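You operate a simulated robot arm through the tools that you are given. There is no shell and no other tool.

You are at the controls of a simulated robot arm. One attempt, no reset.

Task
Free the gripped gauge block and put it away in the dark drawer.
Fine: green jaw knob wound open first, fingers off the jaws; drawer and slide tray pushed home again. Set down upright: steel gauge block. Where these are worked on the way, their far stop is far enough and under half their travel is too little: dark drawer.
Where things are to end (x, y in the base frame): steel gauge block within 0.06 m of [0.57, -0.09].

The check looks at the end state, three seconds after you hand in, the way a careful person would. Anything else that was tipped, shoved, dropped, spilled or broken makes it a failure.

Robot
A 7-joint arm with a two-finger parallel gripper, fixed in place. Base frame: the origin is at the foot of the arm, x ahead of it, y to its left, z up. Units: m, degrees, N and s.
With the tool pointing down near the work surface it reaches from about 0.1 to 0.62 m from the base axis. Its first joint turns from -66.0 to 66.0 degrees. Payload 1.57 kg.
The tool frame sits at the grasp point between the pads (the TCP): z along the fingers, y along the line on which they close. The tips reach 0.03 m beyond it. Largest opening 0.08 m; finger width 0.017, thickness 0.012; the body of the gripper, 0.04 by 0.082 m, starts 0.08 m behind the TCP.
Orientation is that of the tool frame in the base frame, as a unit quaternion [x, y, z, w]. With the fingers straight down and closing along the base's y, the tool's x points along the base's -x, its y along +y and its z along -z.

Tools
- The arm moves only by the tool apply_moves. Its argument "motion" is a list of rows, each an object (a shift or turn left out is 0, a gripper value left out holds the last) with "angular": the turn, a rotation vector about the tool's x, y, z in degrees, a list of three; "delta_pos": the shift along the tool's x, y, z in m, a list of three; "jaw": the gripper command, from -1 (fully open) to 1 (shut), values between in proportion. In form: [{"angular": [wx, wy, wz], "delta_pos": [dx, dy, dz], "jaw": jaw}, ...]. A call has 1 to 20 rows; each row is the pose to reach, as a shift and turn from the pose commanded when the call began, along the tool's axes at that moment. Each row takes 0.2 s and may step no farther than 0.05 m and 8.6 degrees from the row before; otherwise, or with a gripper value out of range, the whole call is refused. Where a pose cannot be reached the arm comes as near as it can. A force on the tool above 40 N (or 10 N above the force at the start of the call, whichever is more), or a blocked arm, ends the call early, and 0.2 s more pass. The fingers move at their own pace (about 0.072 m/s each) and stop on an object; they squeeze with about 26 N. The grip force told is the motor's: it shows also when the fingers shut on nothing. Time passes only in rows, and 0.2 s behind the last, so rows that repeat a pose let the fingers close. The reply holds the time, the measured pose of the TCP, the force on the tool along the base axes, the opening and the grip force, in the units named above and with some noise, with the torque about the TCP (base axes, N m) and any sound that the robot's microphone picked up.
- Cameras (640 x 400 px; columns grow to the right, rows downward): "scene" is fixed at [0.0572, 0.4341, 1.4254]; the picture's right is [-0.74, -0.67, 0.00], its down [-0.38, 0.42, -0.82] and it looks along [0.55, -0.61, -0.57] (base axes); focal length 304 px, centre (320, 200). "wrist" rides on the gripper at [0.072, -0.007, -0.122] in the tool frame; the picture's right is [0.09, 1.00, 0.00], its down [-0.84, 0.08, -0.54] and it looks along [-0.54, 0.05, 0.84] (tool axes); focal length 238 px, centre (320, 200). There is no depth. A picture from a camera that has moved, and an enlarged one, comes with that camera's place and axes in the base frame and with its lens.
- camera(camera): a new picture of that camera. It takes no simulated time.
- enlarge(camera, box): a new picture of the part [left, top, right, bottom] of that camera's present view, enlarged. It takes no simulated time.
- close_job(): hands the job in; it is judged then, once.

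Places have to be worked out from the pictures, the camera data and where the tool is seen. Open the gripper and draw the arm clear of the work before you hand the job in, unless the task says otherwise.

The tools are called after "Emit:" as name(argument=value, ...) on one line, values as JSON. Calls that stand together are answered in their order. apply_moves: Moves the arm, as the interface text tells. Its arguments: {"type":"object","properties":{"motion":{"type":"array"}},"required":["motion"]} The other tools are called the same way: camera (camera) takes a picture; enlarge (camera, box) takes an enlarged picture of a part of a camera's view; close_job () hands the job in.

At the start:

```text
time_s: 0.0
tool_pos: [0.3126, 0.0581, 1.2478]
tool_rot: [0.0, 1.0, 0.0, 0.001]
force: [0.3, 0.3, 0.5]
torque: [0.01, 0.02, 0.0]
opening: 0.0801
grasp_force: 0.0
```

scene: 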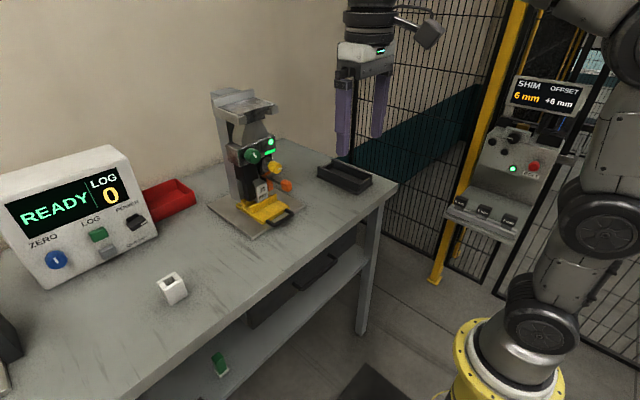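
wrist: 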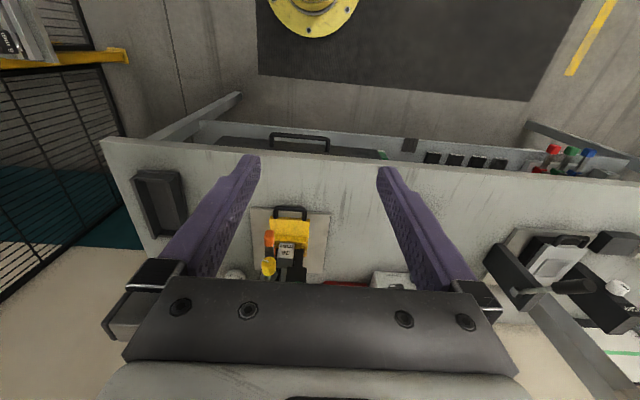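

I start by looking closely at the fixture, drawers and surroundings before moving anything.

Emit:
enlarge(camera="scene", box=[190, 80, 310, 240])

Emit:
enlarge(camera="scene", box=[200, 200, 400, 400])

Emit:
enlarge(camera="wrist", box=[200, 120, 440, 300])

```text
2.50 times, centred on (250, 160) of scene
camera zoom: at [0.0572, 0.4341, 1.4254], right [-0.74, -0.67, 0.0], down [-0.38, 0.42, -0.82], along [0.55, -0.61, -0.57], focal length 761 px, centre (495, 300)
```

zoom: 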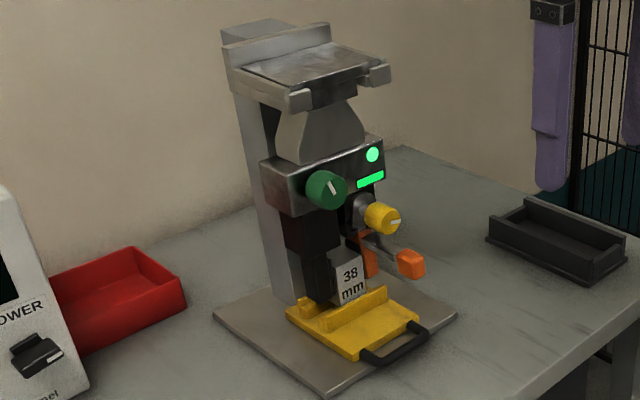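

```text
2.00 times, centred on (300, 300) of scene
camera zoom: at [0.0572, 0.4341, 1.4254], right [-0.74, -0.67, 0.0], down [-0.38, 0.42, -0.82], along [0.55, -0.61, -0.57], focal length 609 px, centre (360, 0)
```

zoom: 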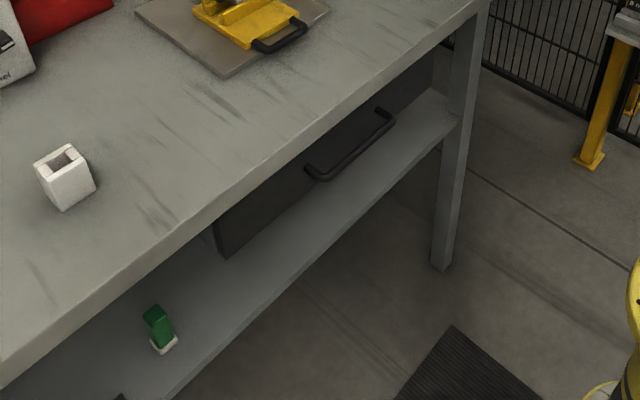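

```text
2.22 times, centred on (320, 210) of wrist
camera zoom: at [0.2406, 0.0513, 1.3705], right [-0.09, 1.0, 0.0], down [0.84, 0.08, 0.54], along [0.54, 0.05, -0.84], focal length 530 px, centre (320, 178)
```

zoom: 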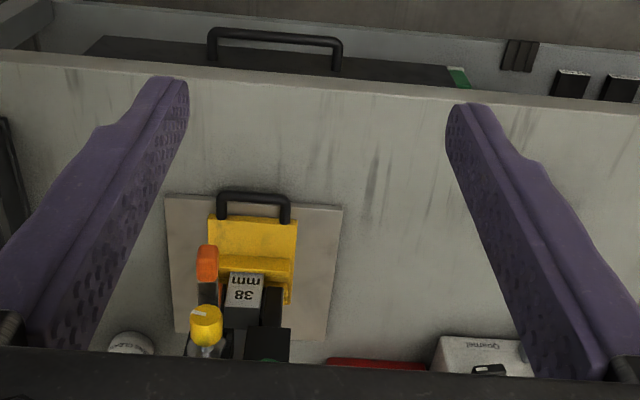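

The fixture stands near x≈0.65, with the green knob around (0.64, 0.04, 1.07), and the dark drawer is under the table top with its handle near (0.45, 0.015, 0.75). I pitch the wrist to see the front of the fixture more closely.

Emit:
apply_moves(motion=[{"angular": [0, -7.5, 0], "delta_pos": [-0.01, -0.01, 0.01]}, {"angular": [0, -15, 0], "delta_pos": [-0.02, -0.02, 0.02]}, {"angular": [0, -22.5, 0], "delta_pos": [-0.03, -0.03, 0.03]}, {"angular": [0, -30, 0], "delta_pos": [-0.04, -0.04, 0.04]}, {"angular": [0, -35, 0], "delta_pos": [-0.05, -0.05, 0.05]}])

Emit:
camera(camera="wrist")

Emit:
camera(camera="scene")

```text
time_s: 1.2
tool_pos: [0.363, 0.0073, 1.1975]
tool_rot: [-0.001, 0.954, 0.0, 0.301]
force: [-0.4, 0.4, 0.0]
torque: [0.02, 0.02, -0.02]
opening: 0.0799
grasp_force: 0.1
```

```text
taken
camera wrist: at [0.2338, 0.0021, 1.257], right [-0.08, 1.0, -0.05], down [0.37, 0.08, 0.92], along [0.93, 0.05, -0.38], focal length 238 px, centre (320, 200)
```

wrist: 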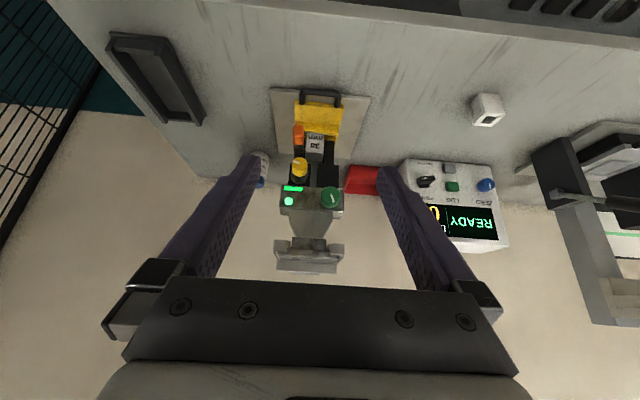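

```text
taken
```

scene: 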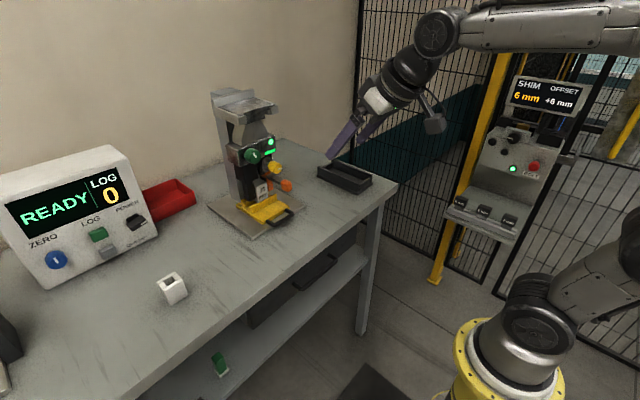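

Emit:
enlarge(camera="wrist", box=[255, 80, 385, 280])

Emit:
enlarge(camera="wrist", box=[270, 80, 370, 160])

Emit:
enlarge(camera="scene", box=[225, 120, 310, 230])

```text
2.00 times, centred on (320, 180) of wrist
camera zoom: at [0.2338, 0.0021, 1.257], right [-0.08, 1.0, -0.05], down [0.37, 0.08, 0.92], along [0.93, 0.05, -0.38], focal length 477 px, centre (320, 240)
```

zoom: 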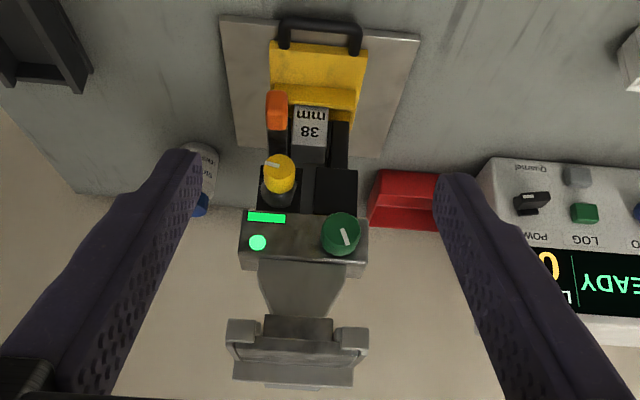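

```text
5.00 times, centred on (320, 120) of wrist
camera zoom: at [0.2338, 0.0021, 1.257], right [-0.08, 1.0, -0.05], down [0.37, 0.08, 0.92], along [0.93, 0.05, -0.38], focal length 1192 px, centre (320, 600)
```

zoom: 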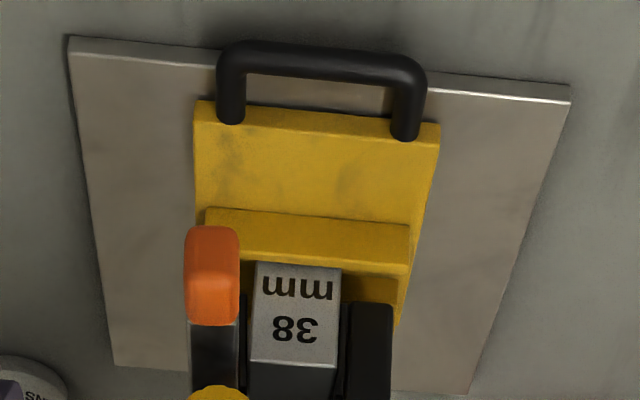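

```text
3.64 times, centred on (268, 175) of scene
camera zoom: at [0.0572, 0.4341, 1.4254], right [-0.74, -0.67, 0.0], down [-0.38, 0.42, -0.82], along [0.55, -0.61, -0.57], focal length 1107 px, centre (511, 291)
```

zoom: 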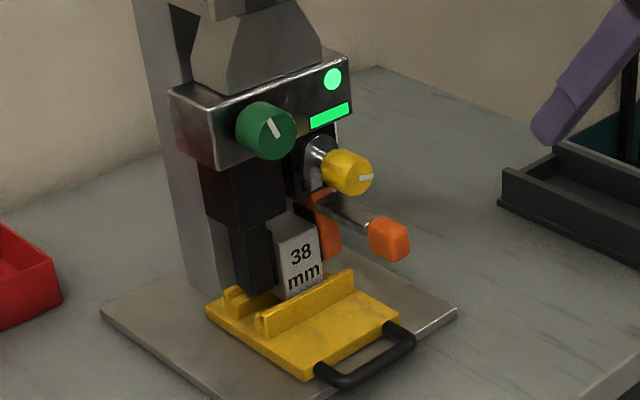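

The fixture jaws hold the block just above the yellow slide tray. The green knob faces the base, with its face at about (0.63, 0.042, 1.087). I bring the tool level in front of the knob, stopping about 0.1 m short, and look again.

Emit:
apply_moves(motion=[{"angular": [0, -6.9, 0], "delta_pos": [-0.0061, 0.0044, 0.0211]}, {"angular": [0, -13.8, 0], "delta_pos": [-0.0123, 0.0088, 0.0422]}, {"angular": [0, -20.6, 0], "delta_pos": [-0.0184, 0.0131, 0.0633]}, {"angular": [0, -27.5, 0], "delta_pos": [-0.0246, 0.0175, 0.0844]}, {"angular": [0, -34.4, 0], "delta_pos": [-0.0307, 0.0219, 0.1054]}, {"angular": [0, -41.3, 0], "delta_pos": [-0.0368, 0.0263, 0.1265]}, {"angular": [0, -48.1, 0], "delta_pos": [-0.043, 0.0306, 0.1476]}, {"angular": [0, -55, 0], "delta_pos": [-0.0491, 0.035, 0.1687]}, {"angular": [0, -55, 0], "delta_pos": [-0.0491, 0.035, 0.1687]}])

Emit:
camera(camera="wrist")

Emit:
camera(camera="scene")

```text
time_s: 3.2
tool_pos: [0.5004, 0.0459, 1.0879]
tool_rot: [0.002, 0.707, -0.002, 0.707]
force: [-0.7, 1.2, 0.3]
torque: [0.02, 0.0, -0.03]
opening: 0.08
grasp_force: 0.1
out of reach, approached as far as the arm can: row 6, 7
```

```text
taken
camera wrist: at [0.3782, 0.0404, 1.0178], right [0.01, 1.0, -0.09], down [-0.54, 0.08, 0.84], along [0.84, 0.04, 0.54], focal length 238 px, centre (320, 200)
```

wrist: 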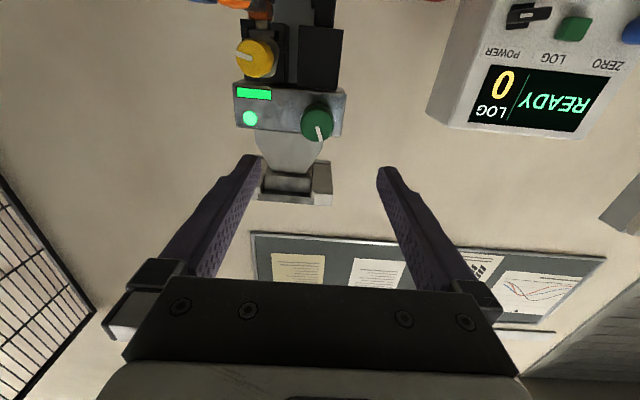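

```text
taken
```

scene: 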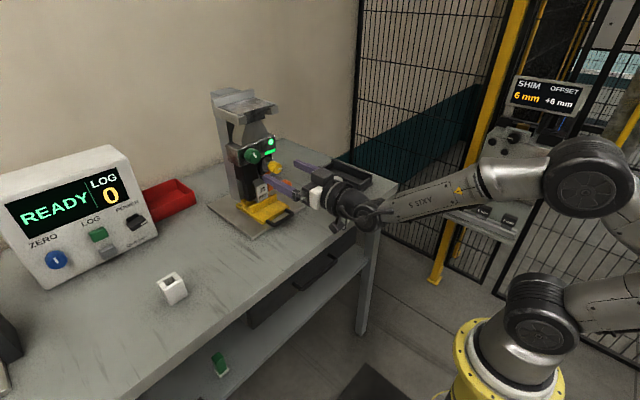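

The tool is level in front of the head. I zoom in on the knob and head for its markings and to fix its position.

Emit:
enlarge(camera="wrist", box=[210, 0, 370, 210])

Emit:
enlarge(camera="scene", box=[225, 120, 310, 230])

```text
1.90 times, centred on (290, 105) of wrist
camera zoom: at [0.3782, 0.0404, 1.0178], right [0.01, 1.0, -0.09], down [-0.54, 0.08, 0.84], along [0.84, 0.04, 0.54], focal length 454 px, centre (377, 381)
```

zoom: 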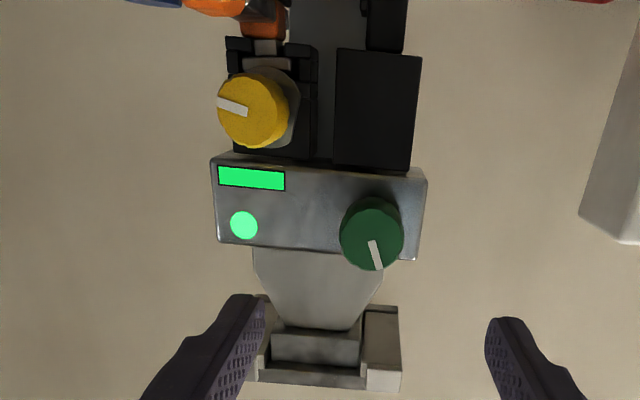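

```text
3.64 times, centred on (268, 175) of scene
camera zoom: at [0.0572, 0.4341, 1.4254], right [-0.74, -0.67, 0.0], down [-0.38, 0.42, -0.82], along [0.55, -0.61, -0.57], focal length 1107 px, centre (511, 291)
```

zoom: 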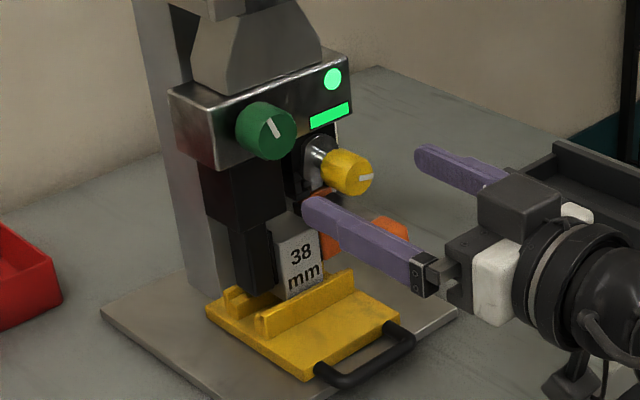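

The knob centre works out to (0.63, 0.0425, 1.0865), about 35 mm across, with its pointer near 12 o'clock. I move the open fingers forward to straddle it, keeping the tips short of the head face.

Emit:
apply_moves(motion=[{"delta_pos": [0.0, 0.0, 0.03], "jaw": -1}, {"delta_pos": [0.0015, -0.002, 0.06], "jaw": -1}, {"delta_pos": [0.0015, -0.0028, 0.08], "jaw": -1}, {"delta_pos": [0.0015, -0.0028, 0.09], "jaw": -1}, {"delta_pos": [0.0015, -0.0028, 0.09], "jaw": -1}])

Emit:
camera(camera="wrist")

Emit:
enlarge(camera="scene", box=[225, 120, 310, 230])

```text
time_s: 4.4
tool_pos: [0.5609, 0.0493, 1.0951]
tool_rot: [0.003, 0.708, -0.003, 0.706]
force: [0.5, -0.1, 0.2]
torque: [0.03, 0.02, -0.03]
opening: 0.08
grasp_force: 0.1
out of reach, approached as far as the arm can: row 1, 2, 3, 4, 5
```

```text
taken
camera wrist: at [0.4393, 0.0433, 1.0249], right [0.01, 1.0, -0.09], down [-0.54, 0.08, 0.84], along [0.84, 0.04, 0.54], focal length 238 px, centre (320, 200)
```

wrist: 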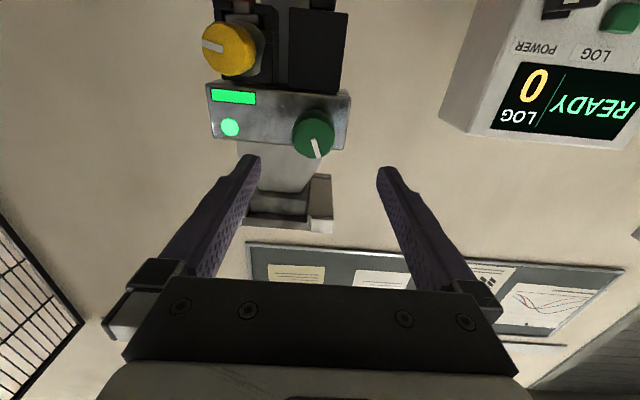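

```text
3.64 times, centred on (268, 175) of scene
camera zoom: at [0.0572, 0.4341, 1.4254], right [-0.74, -0.67, 0.0], down [-0.38, 0.42, -0.82], along [0.55, -0.61, -0.57], focal length 1107 px, centre (511, 291)
```

zoom: 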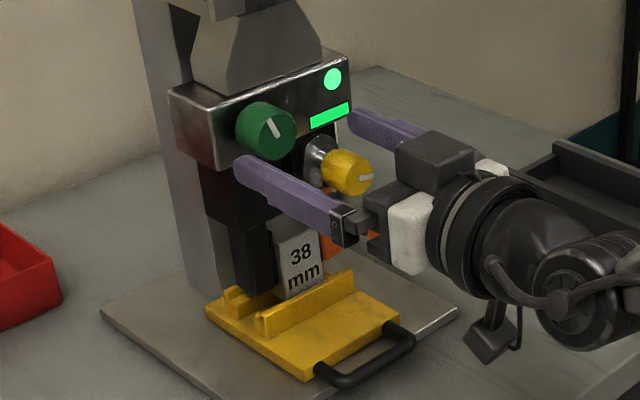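

The arm stalled short at x≈0.561, and it reported the level pose as out of reach. I check whether it still creeps toward the target, and ease the pitch back a little to see if that frees the reach.

Emit:
apply_moves(motion=[{"delta_pos": [0, 0, 0]}, {"delta_pos": [0, 0, 0]}])

Emit:
apply_moves(motion=[{"angular": [0, 5, 0], "delta_pos": [0, 0, 0]}, {"angular": [0, 10, 0], "delta_pos": [0, 0, 0]}, {"angular": [0, 15, 0], "delta_pos": [0, 0, 0]}, {"angular": [0, 15, 0], "delta_pos": [0, 0, 0]}])

```text
time_s: 5.0
tool_pos: [0.5603, 0.0486, 1.0949]
tool_rot: [0.004, 0.708, -0.004, 0.706]
force: [-0.3, 1.0, 0.7]
torque: [-0.02, -0.01, 0.0]
opening: 0.0801
grasp_force: 0.1
```

```text
time_s: 6.0
tool_pos: [0.56, 0.0481, 1.0951]
tool_rot: [0.001, 0.794, -0.001, 0.608]
force: [0.7, 0.2, -0.2]
torque: [0.02, 0.02, -0.01]
opening: 0.08
grasp_force: 0.0
```

Emit:
apply_moves(motion=[{"delta_pos": [-0.0005, -0.0014, 0.0102]}, {"delta_pos": [-0.001, -0.0028, 0.0204]}, {"delta_pos": [-0.0015, -0.0042, 0.0306]}, {"delta_pos": [-0.0021, -0.0056, 0.0409]}, {"delta_pos": [-0.0021, -0.0056, 0.0409]}])

Emit:
camera(camera="scene")

```text
time_s: 7.2
tool_pos: [0.6001, 0.0425, 1.0847]
tool_rot: [0.0, 0.794, 0.0, 0.608]
force: [0.4, -0.1, -0.6]
torque: [0.02, 0.0, 0.0]
opening: 0.0799
grasp_force: 0.2
```

```text
taken
```

scene: 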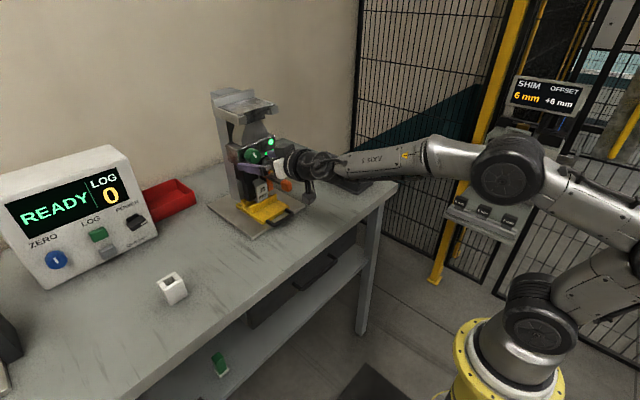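

At 75° pitch the arm tracks exactly. I check the finger position relative to the knob before closing.

Emit:
camera(camera="wrist")

Emit:
enlarge(camera="scene", box=[225, 120, 310, 230])

```text
taken
camera wrist: at [0.4638, 0.0363, 1.0487], right [-0.02, 1.0, -0.09], down [-0.31, 0.08, 0.95], along [0.95, 0.05, 0.3], focal length 238 px, centre (320, 200)
```

wrist: 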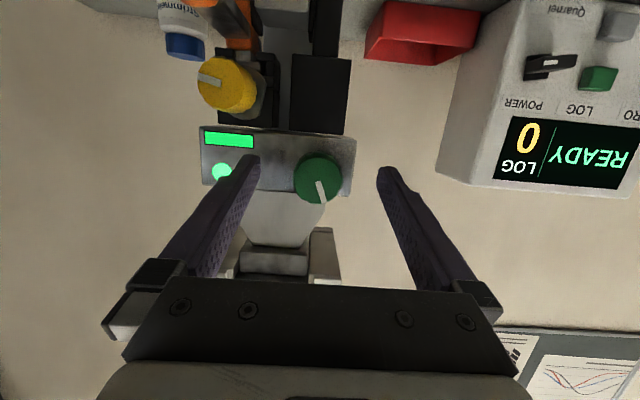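

```text
3.64 times, centred on (268, 175) of scene
camera zoom: at [0.0572, 0.4341, 1.4254], right [-0.74, -0.67, 0.0], down [-0.38, 0.42, -0.82], along [0.55, -0.61, -0.57], focal length 1107 px, centre (511, 291)
```

zoom: 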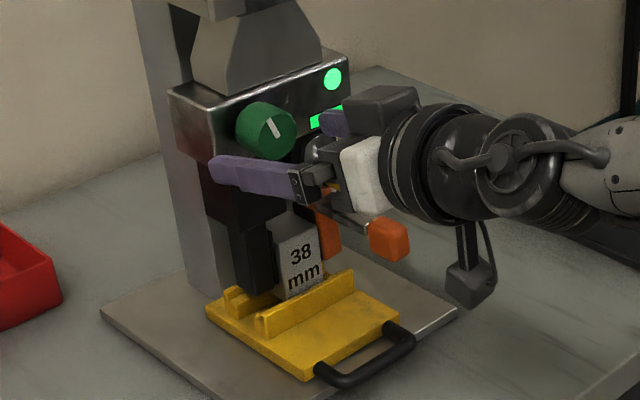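

The knob axis sits between the fingers and the head face is at x≈0.653. I advance to put about 12 mm of finger over the knob, then close on it.

Emit:
apply_moves(motion=[{"delta_pos": [-0.0104, 0.0005, 0.0], "jaw": -1}, {"delta_pos": [-0.0104, 0.0005, 0.0106], "jaw": -1}, {"delta_pos": [-0.0104, 0.0005, 0.0106], "jaw": -1}])

Emit:
apply_moves(motion=[{"jaw": 0.3}, {"jaw": 0.6}, {"jaw": 1}, {"jaw": 1}])

Emit:
camera(camera="wrist")

Emit:
enlarge(camera="scene", box=[225, 120, 310, 230])

```text
time_s: 8.0
tool_pos: [0.6126, 0.0429, 1.0941]
tool_rot: [0.0, 0.793, 0.0, 0.609]
force: [-0.3, -0.4, -0.5]
torque: [0.0, 0.0, -0.01]
opening: 0.0801
grasp_force: 0.1
```

```text
time_s: 9.0
tool_pos: [0.612, 0.0419, 1.0932]
tool_rot: [0.001, 0.793, 0.0, 0.609]
force: [-0.8, -9.5, 0.1]
torque: [-0.16, -0.06, -0.33]
opening: 0.035
grasp_force: 25.6
```

```text
taken
camera wrist: at [0.4765, 0.0358, 1.0568], right [-0.02, 1.0, -0.09], down [-0.31, 0.08, 0.95], along [0.95, 0.05, 0.3], focal length 238 px, centre (320, 200)
```

wrist: 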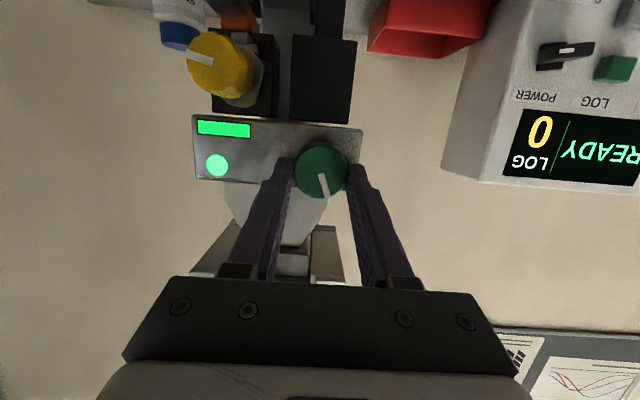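

```text
3.64 times, centred on (268, 175) of scene
camera zoom: at [0.0572, 0.4338, 1.4255], right [-0.74, -0.67, 0.0], down [-0.38, 0.42, -0.82], along [0.55, -0.61, -0.57], focal length 1107 px, centre (511, 291)
```

zoom: 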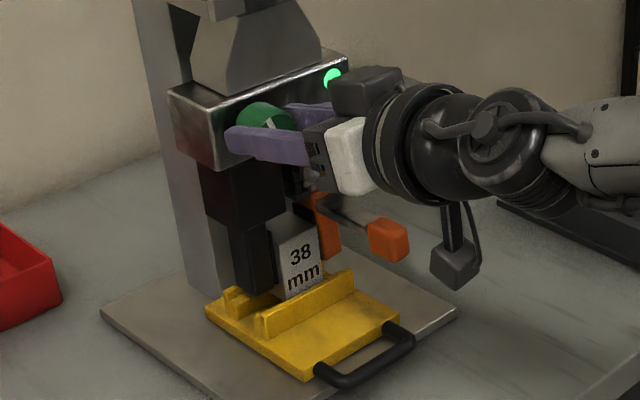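

The grip on the knob is firm, with a 35 mm opening. I test a small counter-clockwise turn (as seen from the robot) about the knob axis and watch the torque.

Emit:
apply_moves(motion=[{"angular": [1.04, 0, -3.86], "delta_pos": [0, -0.0005, 0], "jaw": 1}, {"angular": [2.07, 0, -7.73], "delta_pos": [0, -0.0001, 0], "jaw": 1}, {"angular": [3.11, 0, -11.59], "delta_pos": [0.0001, 0.0003, 0], "jaw": 1}, {"angular": [3.11, 0, -11.59], "delta_pos": [0.0001, 0.0003, 0], "jaw": 1}])

Emit:
enlarge(camera="wrist", box=[180, 0, 420, 240])

Emit:
enlarge(camera="scene", box=[225, 120, 310, 230])

```text
time_s: 10.0
tool_pos: [0.6131, 0.0438, 1.0936]
tool_rot: [-0.064, 0.789, -0.084, 0.605]
force: [-3.0, -4.5, 0.8]
torque: [-0.03, -0.12, -0.26]
opening: 0.0347
grasp_force: 25.8
```

```text
1.67 times, centred on (300, 120) of wrist
camera zoom: at [0.4765, 0.0294, 1.059], right [-0.02, 0.96, -0.3], down [-0.31, 0.27, 0.91], along [0.95, 0.11, 0.29], focal length 397 px, centre (353, 333)
```

zoom: 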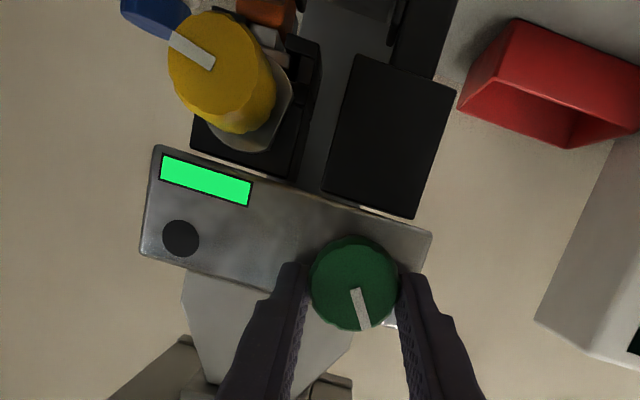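

```text
3.64 times, centred on (268, 175) of scene
camera zoom: at [0.0571, 0.4339, 1.4254], right [-0.74, -0.67, 0.0], down [-0.38, 0.42, -0.82], along [0.55, -0.61, -0.57], focal length 1107 px, centre (511, 291)
```

zoom: 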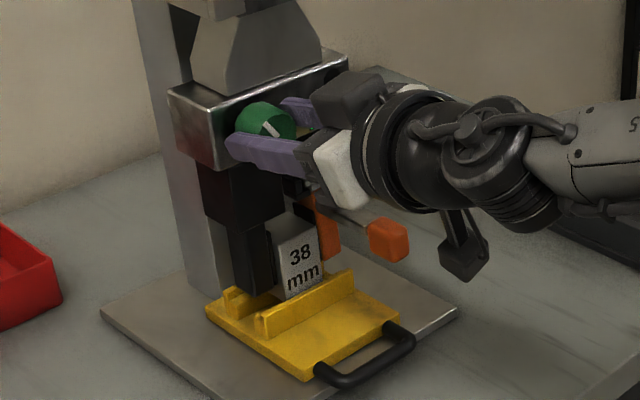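

The knob turned freely with the fingers and the round status light went dark, so counter-clockwise looks like the opening direction. I continue winding another 49°, following the knob axis.

Emit:
apply_moves(motion=[{"angular": [1.81, 0, -6.76], "delta_pos": [0, 0.0008, 0], "jaw": 1}, {"angular": [3.62, 0, -13.52], "delta_pos": [0.0002, 0.0016, 0], "jaw": 1}, {"angular": [5.43, 0, -20.28], "delta_pos": [0.0004, 0.0023, 0.0001], "jaw": 1}, {"angular": [7.25, 0, -27.05], "delta_pos": [0.0007, 0.003, 0.0002], "jaw": 1}, {"angular": [9.06, 0, -33.81], "delta_pos": [0.0011, 0.0037, 0.0003], "jaw": 1}, {"angular": [10.87, 0, -40.57], "delta_pos": [0.0016, 0.0043, 0.0004], "jaw": 1}, {"angular": [12.68, 0, -47.33], "delta_pos": [0.0022, 0.0049, 0.0006], "jaw": 1}, {"angular": [12.68, 0, -47.33], "delta_pos": [0.0022, 0.0049, 0.0006], "jaw": 1}])

Emit:
enlarge(camera="wrist", box=[180, 0, 420, 240])

Emit:
enlarge(camera="scene", box=[225, 120, 310, 230])

```text
time_s: 11.8
tool_pos: [0.6127, 0.0474, 1.0894]
tool_rot: [-0.311, 0.683, -0.403, 0.524]
force: [0.8, 11.7, 0.3]
torque: [0.08, -0.12, 0.58]
opening: 0.0345
grasp_force: 26.4
```

```text
1.67 times, centred on (300, 120) of wrist
camera zoom: at [0.4769, 0.0114, 1.0781], right [-0.03, 0.4, -0.92], down [-0.31, 0.87, 0.39], along [0.95, 0.29, 0.1], focal length 397 px, centre (353, 333)
```

zoom: 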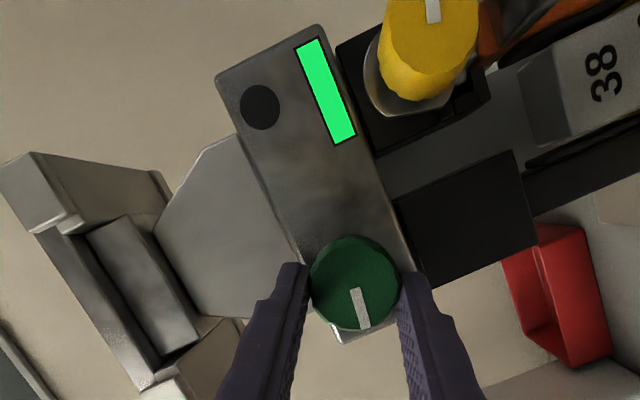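

```text
3.64 times, centred on (268, 175) of scene
camera zoom: at [0.0572, 0.4344, 1.4252], right [-0.74, -0.67, 0.0], down [-0.38, 0.42, -0.82], along [0.55, -0.61, -0.57], focal length 1107 px, centre (511, 291)
```

zoom: 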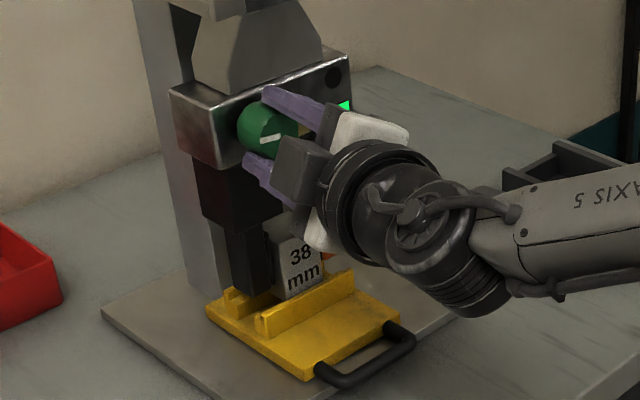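

Turned 61° in total without resistance. I zoom in on the block and jaws to see whether a gap is opening.

Emit:
enlarge(camera="wrist", box=[360, 0, 500, 120])

Emit:
enlarge(camera="scene", box=[250, 170, 290, 205])

```text
3.33 times, centred on (430, 60) of wrist
camera zoom: at [0.4769, 0.0114, 1.0781], right [-0.03, 0.4, -0.92], down [-0.31, 0.87, 0.39], along [0.95, 0.29, 0.1], focal length 794 px, centre (-47, 667)
```

zoom: 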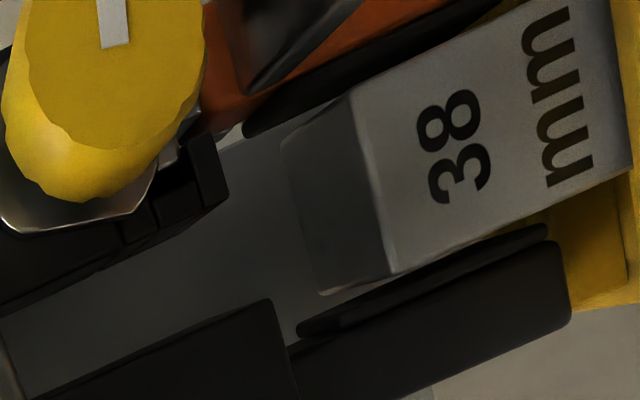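

```text
11.43 times, centred on (270, 188) of scene
camera zoom: at [0.0572, 0.4344, 1.4252], right [-0.74, -0.67, 0.0], down [-0.38, 0.42, -0.82], along [0.55, -0.61, -0.57], focal length 3480 px, centre (891, 343)
```

zoom: 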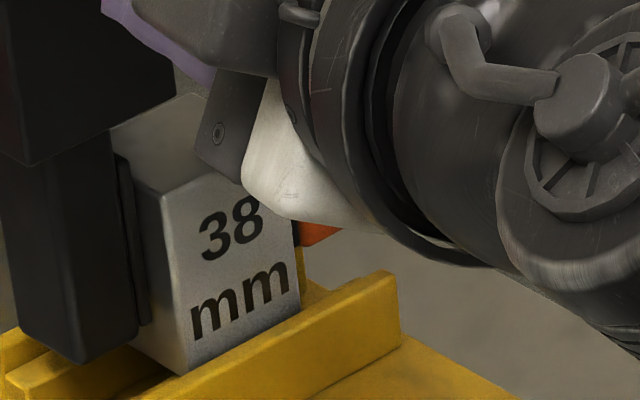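

A gap is visible at the left jaw now. I keep winding in the same direction toward the stop.

Emit:
apply_moves(motion=[{"angular": [1.81, 0, -6.76], "delta_pos": [0, 0.0008, 0], "jaw": 1}, {"angular": [3.62, 0, -13.52], "delta_pos": [0.0002, 0.0016, 0], "jaw": 1}, {"angular": [5.43, 0, -20.28], "delta_pos": [0.0004, 0.0023, 0.0001], "jaw": 1}, {"angular": [7.25, 0, -27.05], "delta_pos": [0.0007, 0.003, 0.0002], "jaw": 1}, {"angular": [9.06, 0, -33.81], "delta_pos": [0.0011, 0.0037, 0.0003], "jaw": 1}, {"angular": [9.06, 0, -33.81], "delta_pos": [0.0011, 0.0037, 0.0003], "jaw": 1}])

Emit:
enlarge(camera="wrist", box=[180, 0, 420, 240])

Emit:
enlarge(camera="scene", box=[225, 120, 310, 230])

```text
time_s: 13.2
tool_pos: [0.613, 0.049, 1.0853]
tool_rot: [0.455, -0.53, 0.589, -0.406]
force: [-3.3, 12.3, 0.5]
torque: [0.06, 0.17, 0.17]
opening: 0.0347
grasp_force: 25.8
```

```text
1.67 times, centred on (300, 120) of wrist
camera zoom: at [0.4769, 0.0118, 1.0966], right [-0.03, -0.2, -0.98], down [-0.31, 0.93, -0.18], along [0.95, 0.3, -0.09], focal length 397 px, centre (353, 333)
```

zoom: 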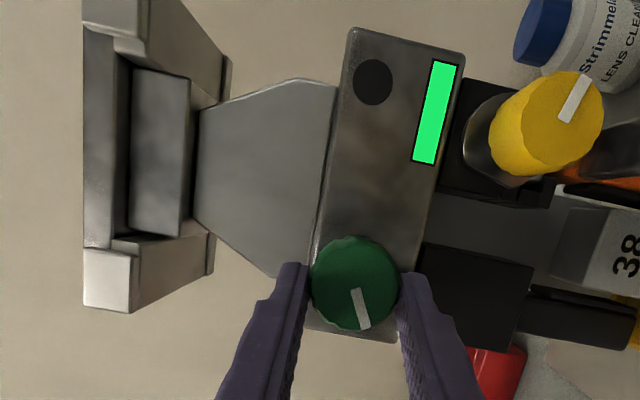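

```text
3.64 times, centred on (268, 175) of scene
camera zoom: at [0.0573, 0.4344, 1.4252], right [-0.74, -0.67, 0.0], down [-0.38, 0.42, -0.82], along [0.55, -0.61, -0.57], focal length 1107 px, centre (511, 291)
```

zoom: 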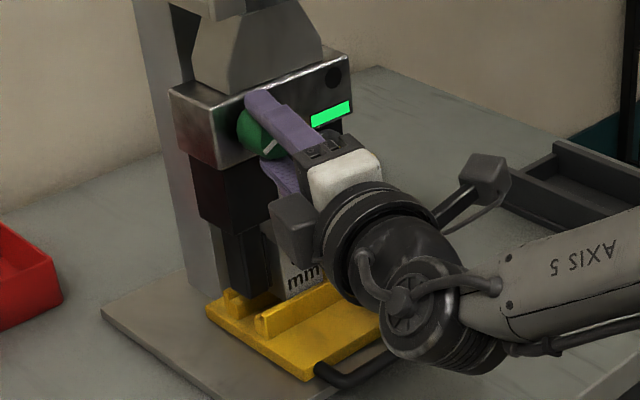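

Still turning freely (about 96° so far). I continue winding.

Emit:
apply_moves(motion=[{"angular": [1.81, 0, -6.76], "delta_pos": [0, 0.0008, 0], "jaw": 1}, {"angular": [3.62, 0, -13.52], "delta_pos": [0.0002, 0.0016, 0], "jaw": 1}, {"angular": [5.43, 0, -20.28], "delta_pos": [0.0004, 0.0023, 0.0001], "jaw": 1}, {"angular": [7.25, 0, -27.05], "delta_pos": [0.0007, 0.003, 0.0002], "jaw": 1}, {"angular": [9.06, 0, -33.81], "delta_pos": [0.0011, 0.0037, 0.0003], "jaw": 1}, {"angular": [9.06, 0, -33.81], "delta_pos": [0.0011, 0.0037, 0.0003], "jaw": 1}])

Emit:
enlarge(camera="wrist", box=[180, 0, 420, 240])

Emit:
enlarge(camera="scene", box=[225, 120, 310, 230])

```text
time_s: 14.6
tool_pos: [0.6122, 0.0468, 1.0822]
tool_rot: [0.556, -0.329, 0.721, -0.25]
force: [-7.7, 4.4, -0.3]
torque: [0.01, 0.44, 0.01]
opening: 0.035
grasp_force: 25.9
```

```text
1.67 times, centred on (300, 120) of wrist
camera zoom: at [0.4769, 0.0222, 1.1121], right [-0.03, -0.72, -0.69], down [-0.31, 0.66, -0.68], along [0.95, 0.2, -0.24], focal length 397 px, centre (353, 333)
```

zoom: 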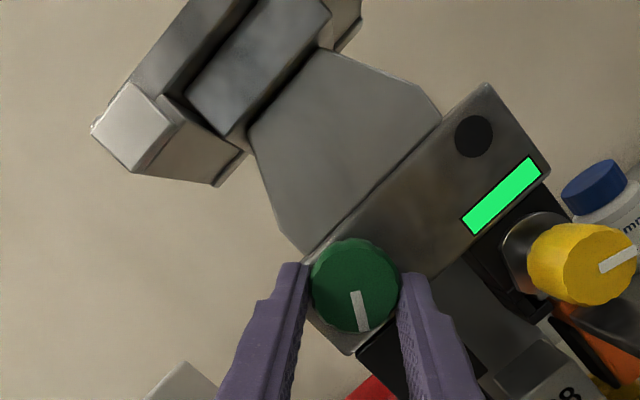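

```text
3.64 times, centred on (268, 175) of scene
camera zoom: at [0.0573, 0.4342, 1.4253], right [-0.74, -0.67, 0.0], down [-0.38, 0.42, -0.82], along [0.55, -0.61, -0.57], focal length 1107 px, centre (511, 291)
```

zoom: 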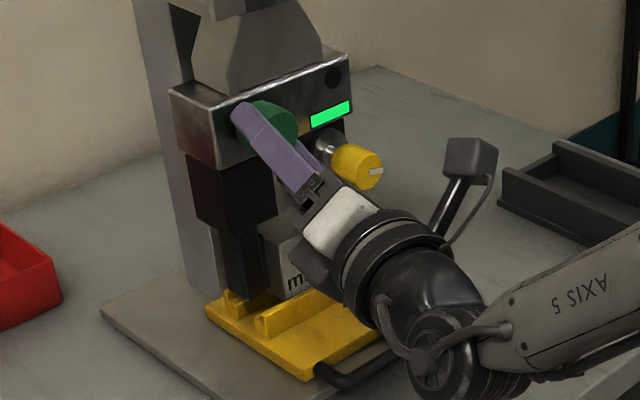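

About 131° now, still free. I continue in the same direction.

Emit:
apply_moves(motion=[{"angular": [1.81, 0, -6.76], "delta_pos": [0, 0.0008, 0], "jaw": 1}, {"angular": [3.62, 0, -13.52], "delta_pos": [0.0002, 0.0016, 0], "jaw": 1}, {"angular": [5.43, 0, -20.28], "delta_pos": [0.0004, 0.0023, 0.0001], "jaw": 1}, {"angular": [7.25, 0, -27.05], "delta_pos": [0.0007, 0.003, 0.0002], "jaw": 1}, {"angular": [9.06, 0, -33.81], "delta_pos": [0.0011, 0.0037, 0.0003], "jaw": 1}, {"angular": [9.06, 0, -33.81], "delta_pos": [0.0011, 0.0037, 0.0003], "jaw": 1}])

Emit:
enlarge(camera="wrist", box=[180, 0, 420, 240])

Emit:
enlarge(camera="scene", box=[225, 120, 310, 230])

```text
time_s: 16.0
tool_pos: [0.5991, 0.0464, 1.1031]
tool_rot: [0.597, -0.108, 0.79, -0.083]
force: [-1.1, 1.2, 5.5]
torque: [-0.02, -0.14, 0.05]
opening: 0.0
grasp_force: 20.9
out of reach, approached as far as the arm can: row 5, 6
```

```text
1.67 times, centred on (300, 120) of wrist
camera zoom: at [0.4628, 0.0426, 1.1411], right [-0.02, -0.98, -0.18], down [-0.29, 0.18, -0.94], along [0.96, 0.03, -0.29], focal length 397 px, centre (353, 333)
```

zoom: 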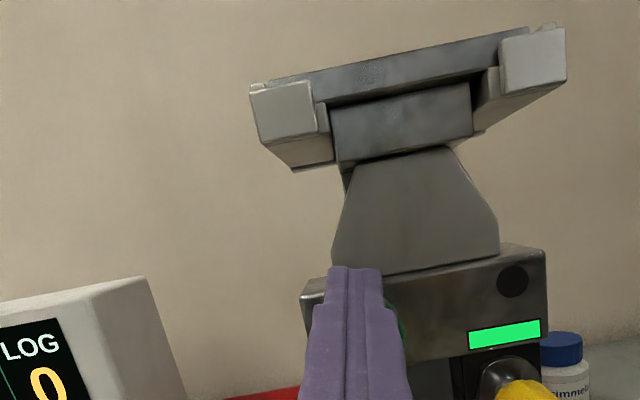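

```text
3.64 times, centred on (268, 175) of scene
camera zoom: at [0.057, 0.4341, 1.4253], right [-0.74, -0.67, 0.0], down [-0.38, 0.42, -0.82], along [0.55, -0.61, -0.57], focal length 1107 px, centre (511, 291)
```

zoom: 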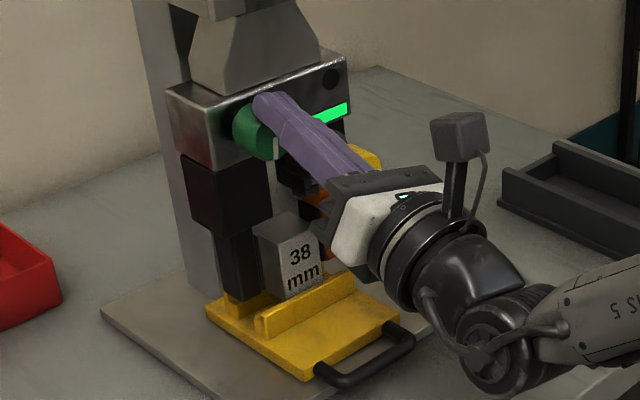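

Near 160° the arm hit its wrist limit and the fingers slipped off the knob. The jaws have visibly moved away from the block. I back straight out and look at the jaw gaps.

Emit:
apply_moves(motion=[{"delta_pos": [0, 0, -0.03], "jaw": 1}, {"delta_pos": [0, 0, -0.06], "jaw": 1}, {"delta_pos": [0, 0, -0.09], "jaw": 0}, {"delta_pos": [0, 0, -0.09], "jaw": -1}])

Emit:
enlarge(camera="scene", box=[240, 130, 290, 210])

Emit:
camera(camera="wrist")

```text
time_s: 17.0
tool_pos: [0.513, 0.0504, 1.0737]
tool_rot: [0.605, -0.096, 0.787, -0.074]
force: [-0.6, -0.5, -0.1]
torque: [-0.01, -0.01, -0.03]
opening: 0.078
grasp_force: 0.6
```

```text
5.00 times, centred on (265, 170) of scene
camera zoom: at [0.0572, 0.4341, 1.4254], right [-0.74, -0.67, 0.0], down [-0.38, 0.42, -0.82], along [0.55, -0.61, -0.57], focal length 1522 px, centre (595, 350)
```

zoom: 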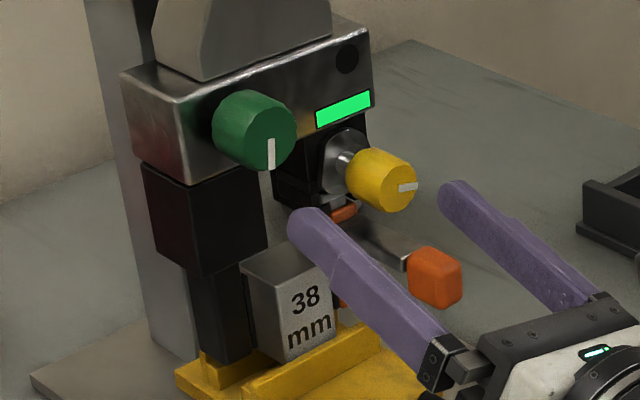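

```text
taken
camera wrist: at [0.3769, 0.0477, 1.1136], right [-0.02, -0.99, -0.15], down [-0.31, 0.15, -0.94], along [0.95, 0.02, -0.31], focal length 238 px, centre (320, 200)
```

wrist: 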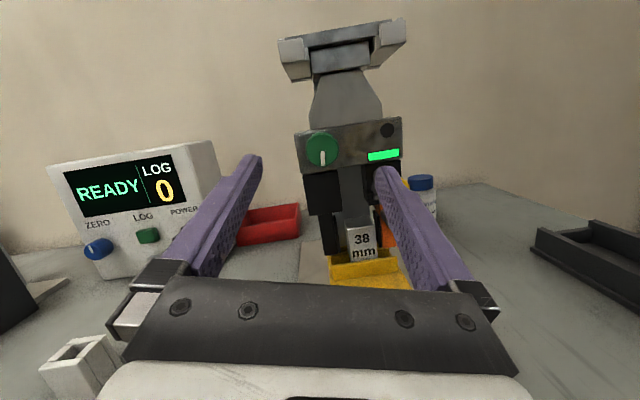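

Emit:
enlarge(camera="wrist", box=[290, 110, 420, 290])

Emit:
enlarge(camera="wrist", box=[315, 190, 415, 290])

```text
2.22 times, centred on (355, 200) of wrist
camera zoom: at [0.3769, 0.0477, 1.1136], right [-0.02, -0.99, -0.15], down [-0.31, 0.15, -0.94], along [0.95, 0.02, -0.31], focal length 530 px, centre (242, 200)
```

zoom: 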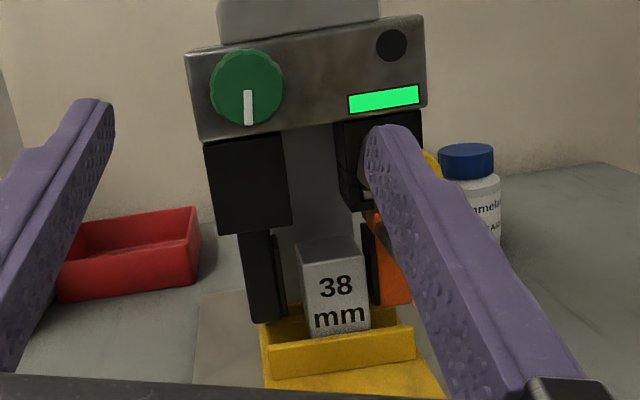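

```text
4.00 times, centred on (365, 240) of wrist
camera zoom: at [0.3769, 0.0477, 1.1136], right [-0.02, -0.99, -0.15], down [-0.31, 0.15, -0.94], along [0.95, 0.02, -0.31], focal length 953 px, centre (140, 40)
```

zoom: 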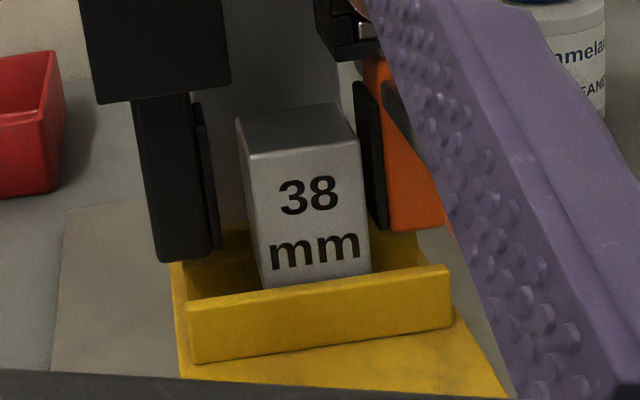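

The left jaw now stands about 9 mm clear of the block, and the right jaw looks close to it. I want to be sure the knob is wound fully open, so I rotate the open gripper back in free space for a second grip.

Emit:
apply_moves(motion=[{"angular": [-2.15, 0, 8.02], "delta_pos": [0.0007, 0.0001, 0.0026], "jaw": -1}, {"angular": [-4.3, 0, 16.03], "delta_pos": [0.0014, 0.0002, 0.0052]}, {"angular": [-6.44, 0, 24.05], "delta_pos": [0.0021, 0.0002, 0.0079]}, {"angular": [-8.59, 0, 32.07], "delta_pos": [0.0028, 0.0003, 0.0105]}, {"angular": [-10.74, 0, 40.08], "delta_pos": [0.0035, 0.0004, 0.0131]}, {"angular": [-12.89, 0, 48.1], "delta_pos": [0.0042, 0.0005, 0.0157]}, {"angular": [-15.04, 0, 56.12], "delta_pos": [0.0049, 0.0005, 0.0183]}, {"angular": [-17.18, 0, 64.14], "delta_pos": [0.0056, 0.0006, 0.021]}, {"angular": [-19.33, 0, 72.15], "delta_pos": [0.0063, 0.0007, 0.0236]}, {"angular": [-21.48, 0, 80.17], "delta_pos": [0.007, 0.0008, 0.0262]}, {"angular": [-23.63, 0, 88.19], "delta_pos": [0.0078, 0.0008, 0.0288]}, {"angular": [-25.78, 0, 96.2], "delta_pos": [0.0085, 0.0009, 0.0314]}, {"angular": [-27.92, 0, 104.22], "delta_pos": [0.0092, 0.001, 0.0341]}, {"angular": [-30.07, 0, 112.24], "delta_pos": [0.0099, 0.0011, 0.0367]}, {"angular": [-32.22, 0, 120.25], "delta_pos": [0.0106, 0.0011, 0.0393]}, {"angular": [-34.37, 0, 128.27], "delta_pos": [0.0113, 0.0012, 0.0419]}, {"angular": [-36.52, 0, 136.29], "delta_pos": [0.012, 0.0013, 0.0445]}, {"angular": [-38.66, 0, 144.31], "delta_pos": [0.0127, 0.0014, 0.0472]}, {"angular": [-40.81, 0, 152.32], "delta_pos": [0.0134, 0.0014, 0.0498]}, {"angular": [-42.96, 0, 160.34], "delta_pos": [0.0141, 0.0015, 0.0524]}])

Emit:
camera(camera="wrist")

```text
time_s: 21.2
tool_pos: [0.5596, 0.0428, 1.101]
tool_rot: [0.001, 0.794, 0.0, 0.608]
force: [0.1, 0.1, -0.1]
torque: [0.0, -0.03, 0.05]
opening: 0.0801
grasp_force: 0.0
```

```text
taken
camera wrist: at [0.4242, 0.0359, 1.0646], right [-0.02, 1.0, -0.09], down [-0.31, 0.08, 0.95], along [0.95, 0.05, 0.3], focal length 238 px, centre (320, 200)
```

wrist: 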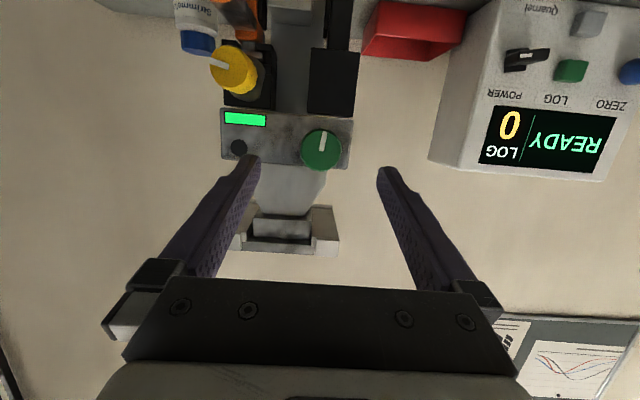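

The pointer has stayed put, now pointing nearly down. I re-approach the knob and grip it again.

Emit:
apply_moves(motion=[{"delta_pos": [-0.002, -0.0005, 0.015], "jaw": -1}, {"delta_pos": [-0.0056, -0.0013, 0.03]}, {"delta_pos": [-0.0056, -0.0013, 0.045]}, {"delta_pos": [-0.0056, -0.0013, 0.0538]}, {"delta_pos": [-0.0056, -0.0013, 0.0538], "jaw": 0.3}, {"delta_pos": [-0.0056, -0.0013, 0.0538], "jaw": 1}, {"delta_pos": [-0.0056, -0.0013, 0.0538], "jaw": 1}, {"delta_pos": [-0.0056, -0.0013, 0.0538], "jaw": 1}])

Emit:
apply_moves(motion=[{"angular": [1.81, 0, -6.76], "delta_pos": [0, 0.0008, 0], "jaw": 1}, {"angular": [2.59, 0, -9.66], "delta_pos": [0.0002, 0.0011, 0], "jaw": 1}, {"angular": [2.59, 0, -9.66], "delta_pos": [0.0002, 0.0011, 0], "jaw": 1}])

Emit:
enlarge(camera="wrist", box=[180, 0, 420, 240])

```text
time_s: 23.0
tool_pos: [0.6137, 0.0419, 1.0924]
tool_rot: [-0.001, 0.794, 0.0, 0.608]
force: [-1.6, 12.2, 0.3]
torque: [0.02, -0.06, 0.59]
opening: 0.0348
grasp_force: 26.4
```

```text
time_s: 23.8
tool_pos: [0.6146, 0.0428, 1.0906]
tool_rot: [-0.054, 0.79, -0.07, 0.607]
force: [2.9, 11.4, 1.5]
torque: [0.05, 0.11, 0.34]
opening: 0.0346
grasp_force: 26.3
```

```text
1.67 times, centred on (300, 120) of wrist
camera zoom: at [0.4774, 0.0291, 1.0568], right [-0.02, 0.96, -0.26], down [-0.31, 0.24, 0.92], along [0.95, 0.1, 0.29], focal length 397 px, centre (353, 333)
```

zoom: 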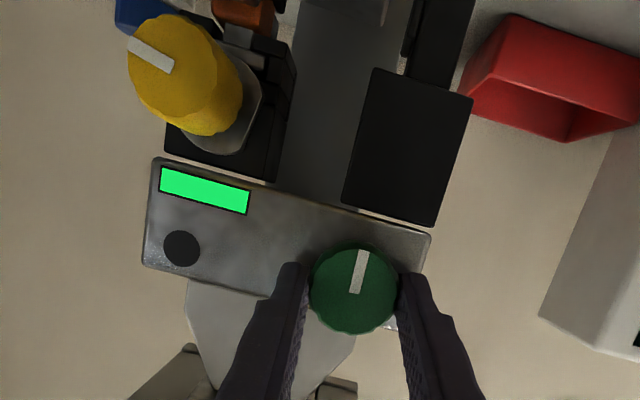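

I check whether the knob is still following the fingers by turning another 28°.

Emit:
apply_moves(motion=[{"angular": [1.81, 0, -6.76], "delta_pos": [0, 0.0008, 0], "jaw": 1}, {"angular": [3.62, 0, -13.52], "delta_pos": [0.0002, 0.0016, 0], "jaw": 1}, {"angular": [5.43, 0, -20.28], "delta_pos": [0.0004, 0.0023, 0.0001], "jaw": 1}, {"angular": [7.25, 0, -27.05], "delta_pos": [0.0007, 0.003, 0.0002], "jaw": 1}, {"angular": [7.25, 0, -27.05], "delta_pos": [0.0007, 0.003, 0.0002], "jaw": 1}])

Emit:
enlarge(camera="wrist", box=[180, 0, 420, 240])

Emit:
enlarge(camera="scene", box=[225, 120, 310, 230])

```text
time_s: 25.0
tool_pos: [0.613, 0.0449, 1.09]
tool_rot: [-0.199, 0.75, -0.26, 0.575]
force: [-6.2, 5.9, -2.1]
torque: [0.13, 0.26, -0.06]
opening: 0.0351
grasp_force: 26.2
```

```text
1.67 times, centred on (300, 120) of wrist
camera zoom: at [0.4775, 0.0165, 1.0654], right [-0.02, 0.73, -0.69], down [-0.31, 0.65, 0.7], along [0.95, 0.23, 0.21], focal length 397 px, centre (353, 333)
```

zoom: 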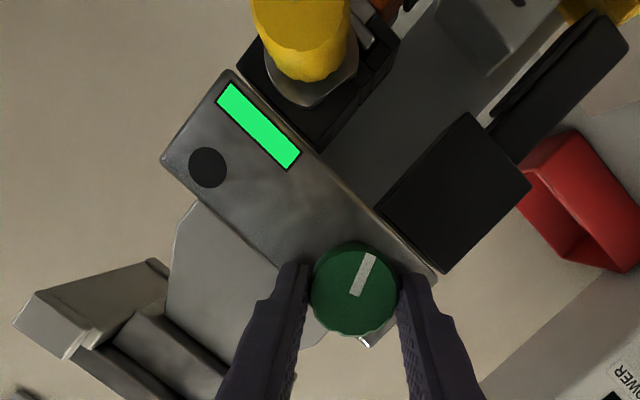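

```text
3.64 times, centred on (268, 175) of scene
camera zoom: at [0.057, 0.4342, 1.4253], right [-0.74, -0.67, 0.0], down [-0.38, 0.42, -0.82], along [0.55, -0.61, -0.57], focal length 1107 px, centre (511, 291)
```

zoom: 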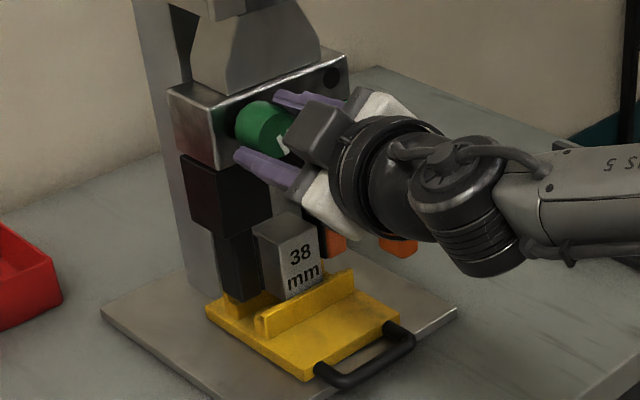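

The pointer is now lagging the fingers, which suggests the knob is reaching its stop. I turn a bit more to confirm.

Emit:
apply_moves(motion=[{"angular": [1.81, 0, -6.76], "delta_pos": [0, 0.0008, 0], "jaw": 1}, {"angular": [3.62, 0, -13.52], "delta_pos": [0.0002, 0.0016, 0], "jaw": 1}, {"angular": [5.43, 0, -20.28], "delta_pos": [0.0004, 0.0023, 0.0001], "jaw": 1}])

Emit:
enlarge(camera="wrist", box=[180, 0, 420, 240])

```text
time_s: 25.8
tool_pos: [0.6142, 0.0482, 1.0894]
tool_rot: [-0.301, 0.69, -0.392, 0.53]
force: [-3.5, 5.2, -3.1]
torque: [0.26, 0.01, 0.3]
opening: 0.0349
grasp_force: 26.4
```

```text
1.67 times, centred on (300, 120) of wrist
camera zoom: at [0.4776, 0.0109, 1.0761], right [-0.02, 0.43, -0.9], down [-0.31, 0.85, 0.42], along [0.95, 0.29, 0.11], focal length 397 px, centre (353, 333)
```

zoom: 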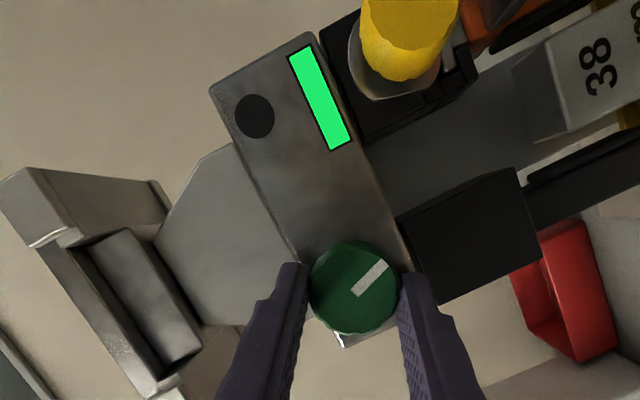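

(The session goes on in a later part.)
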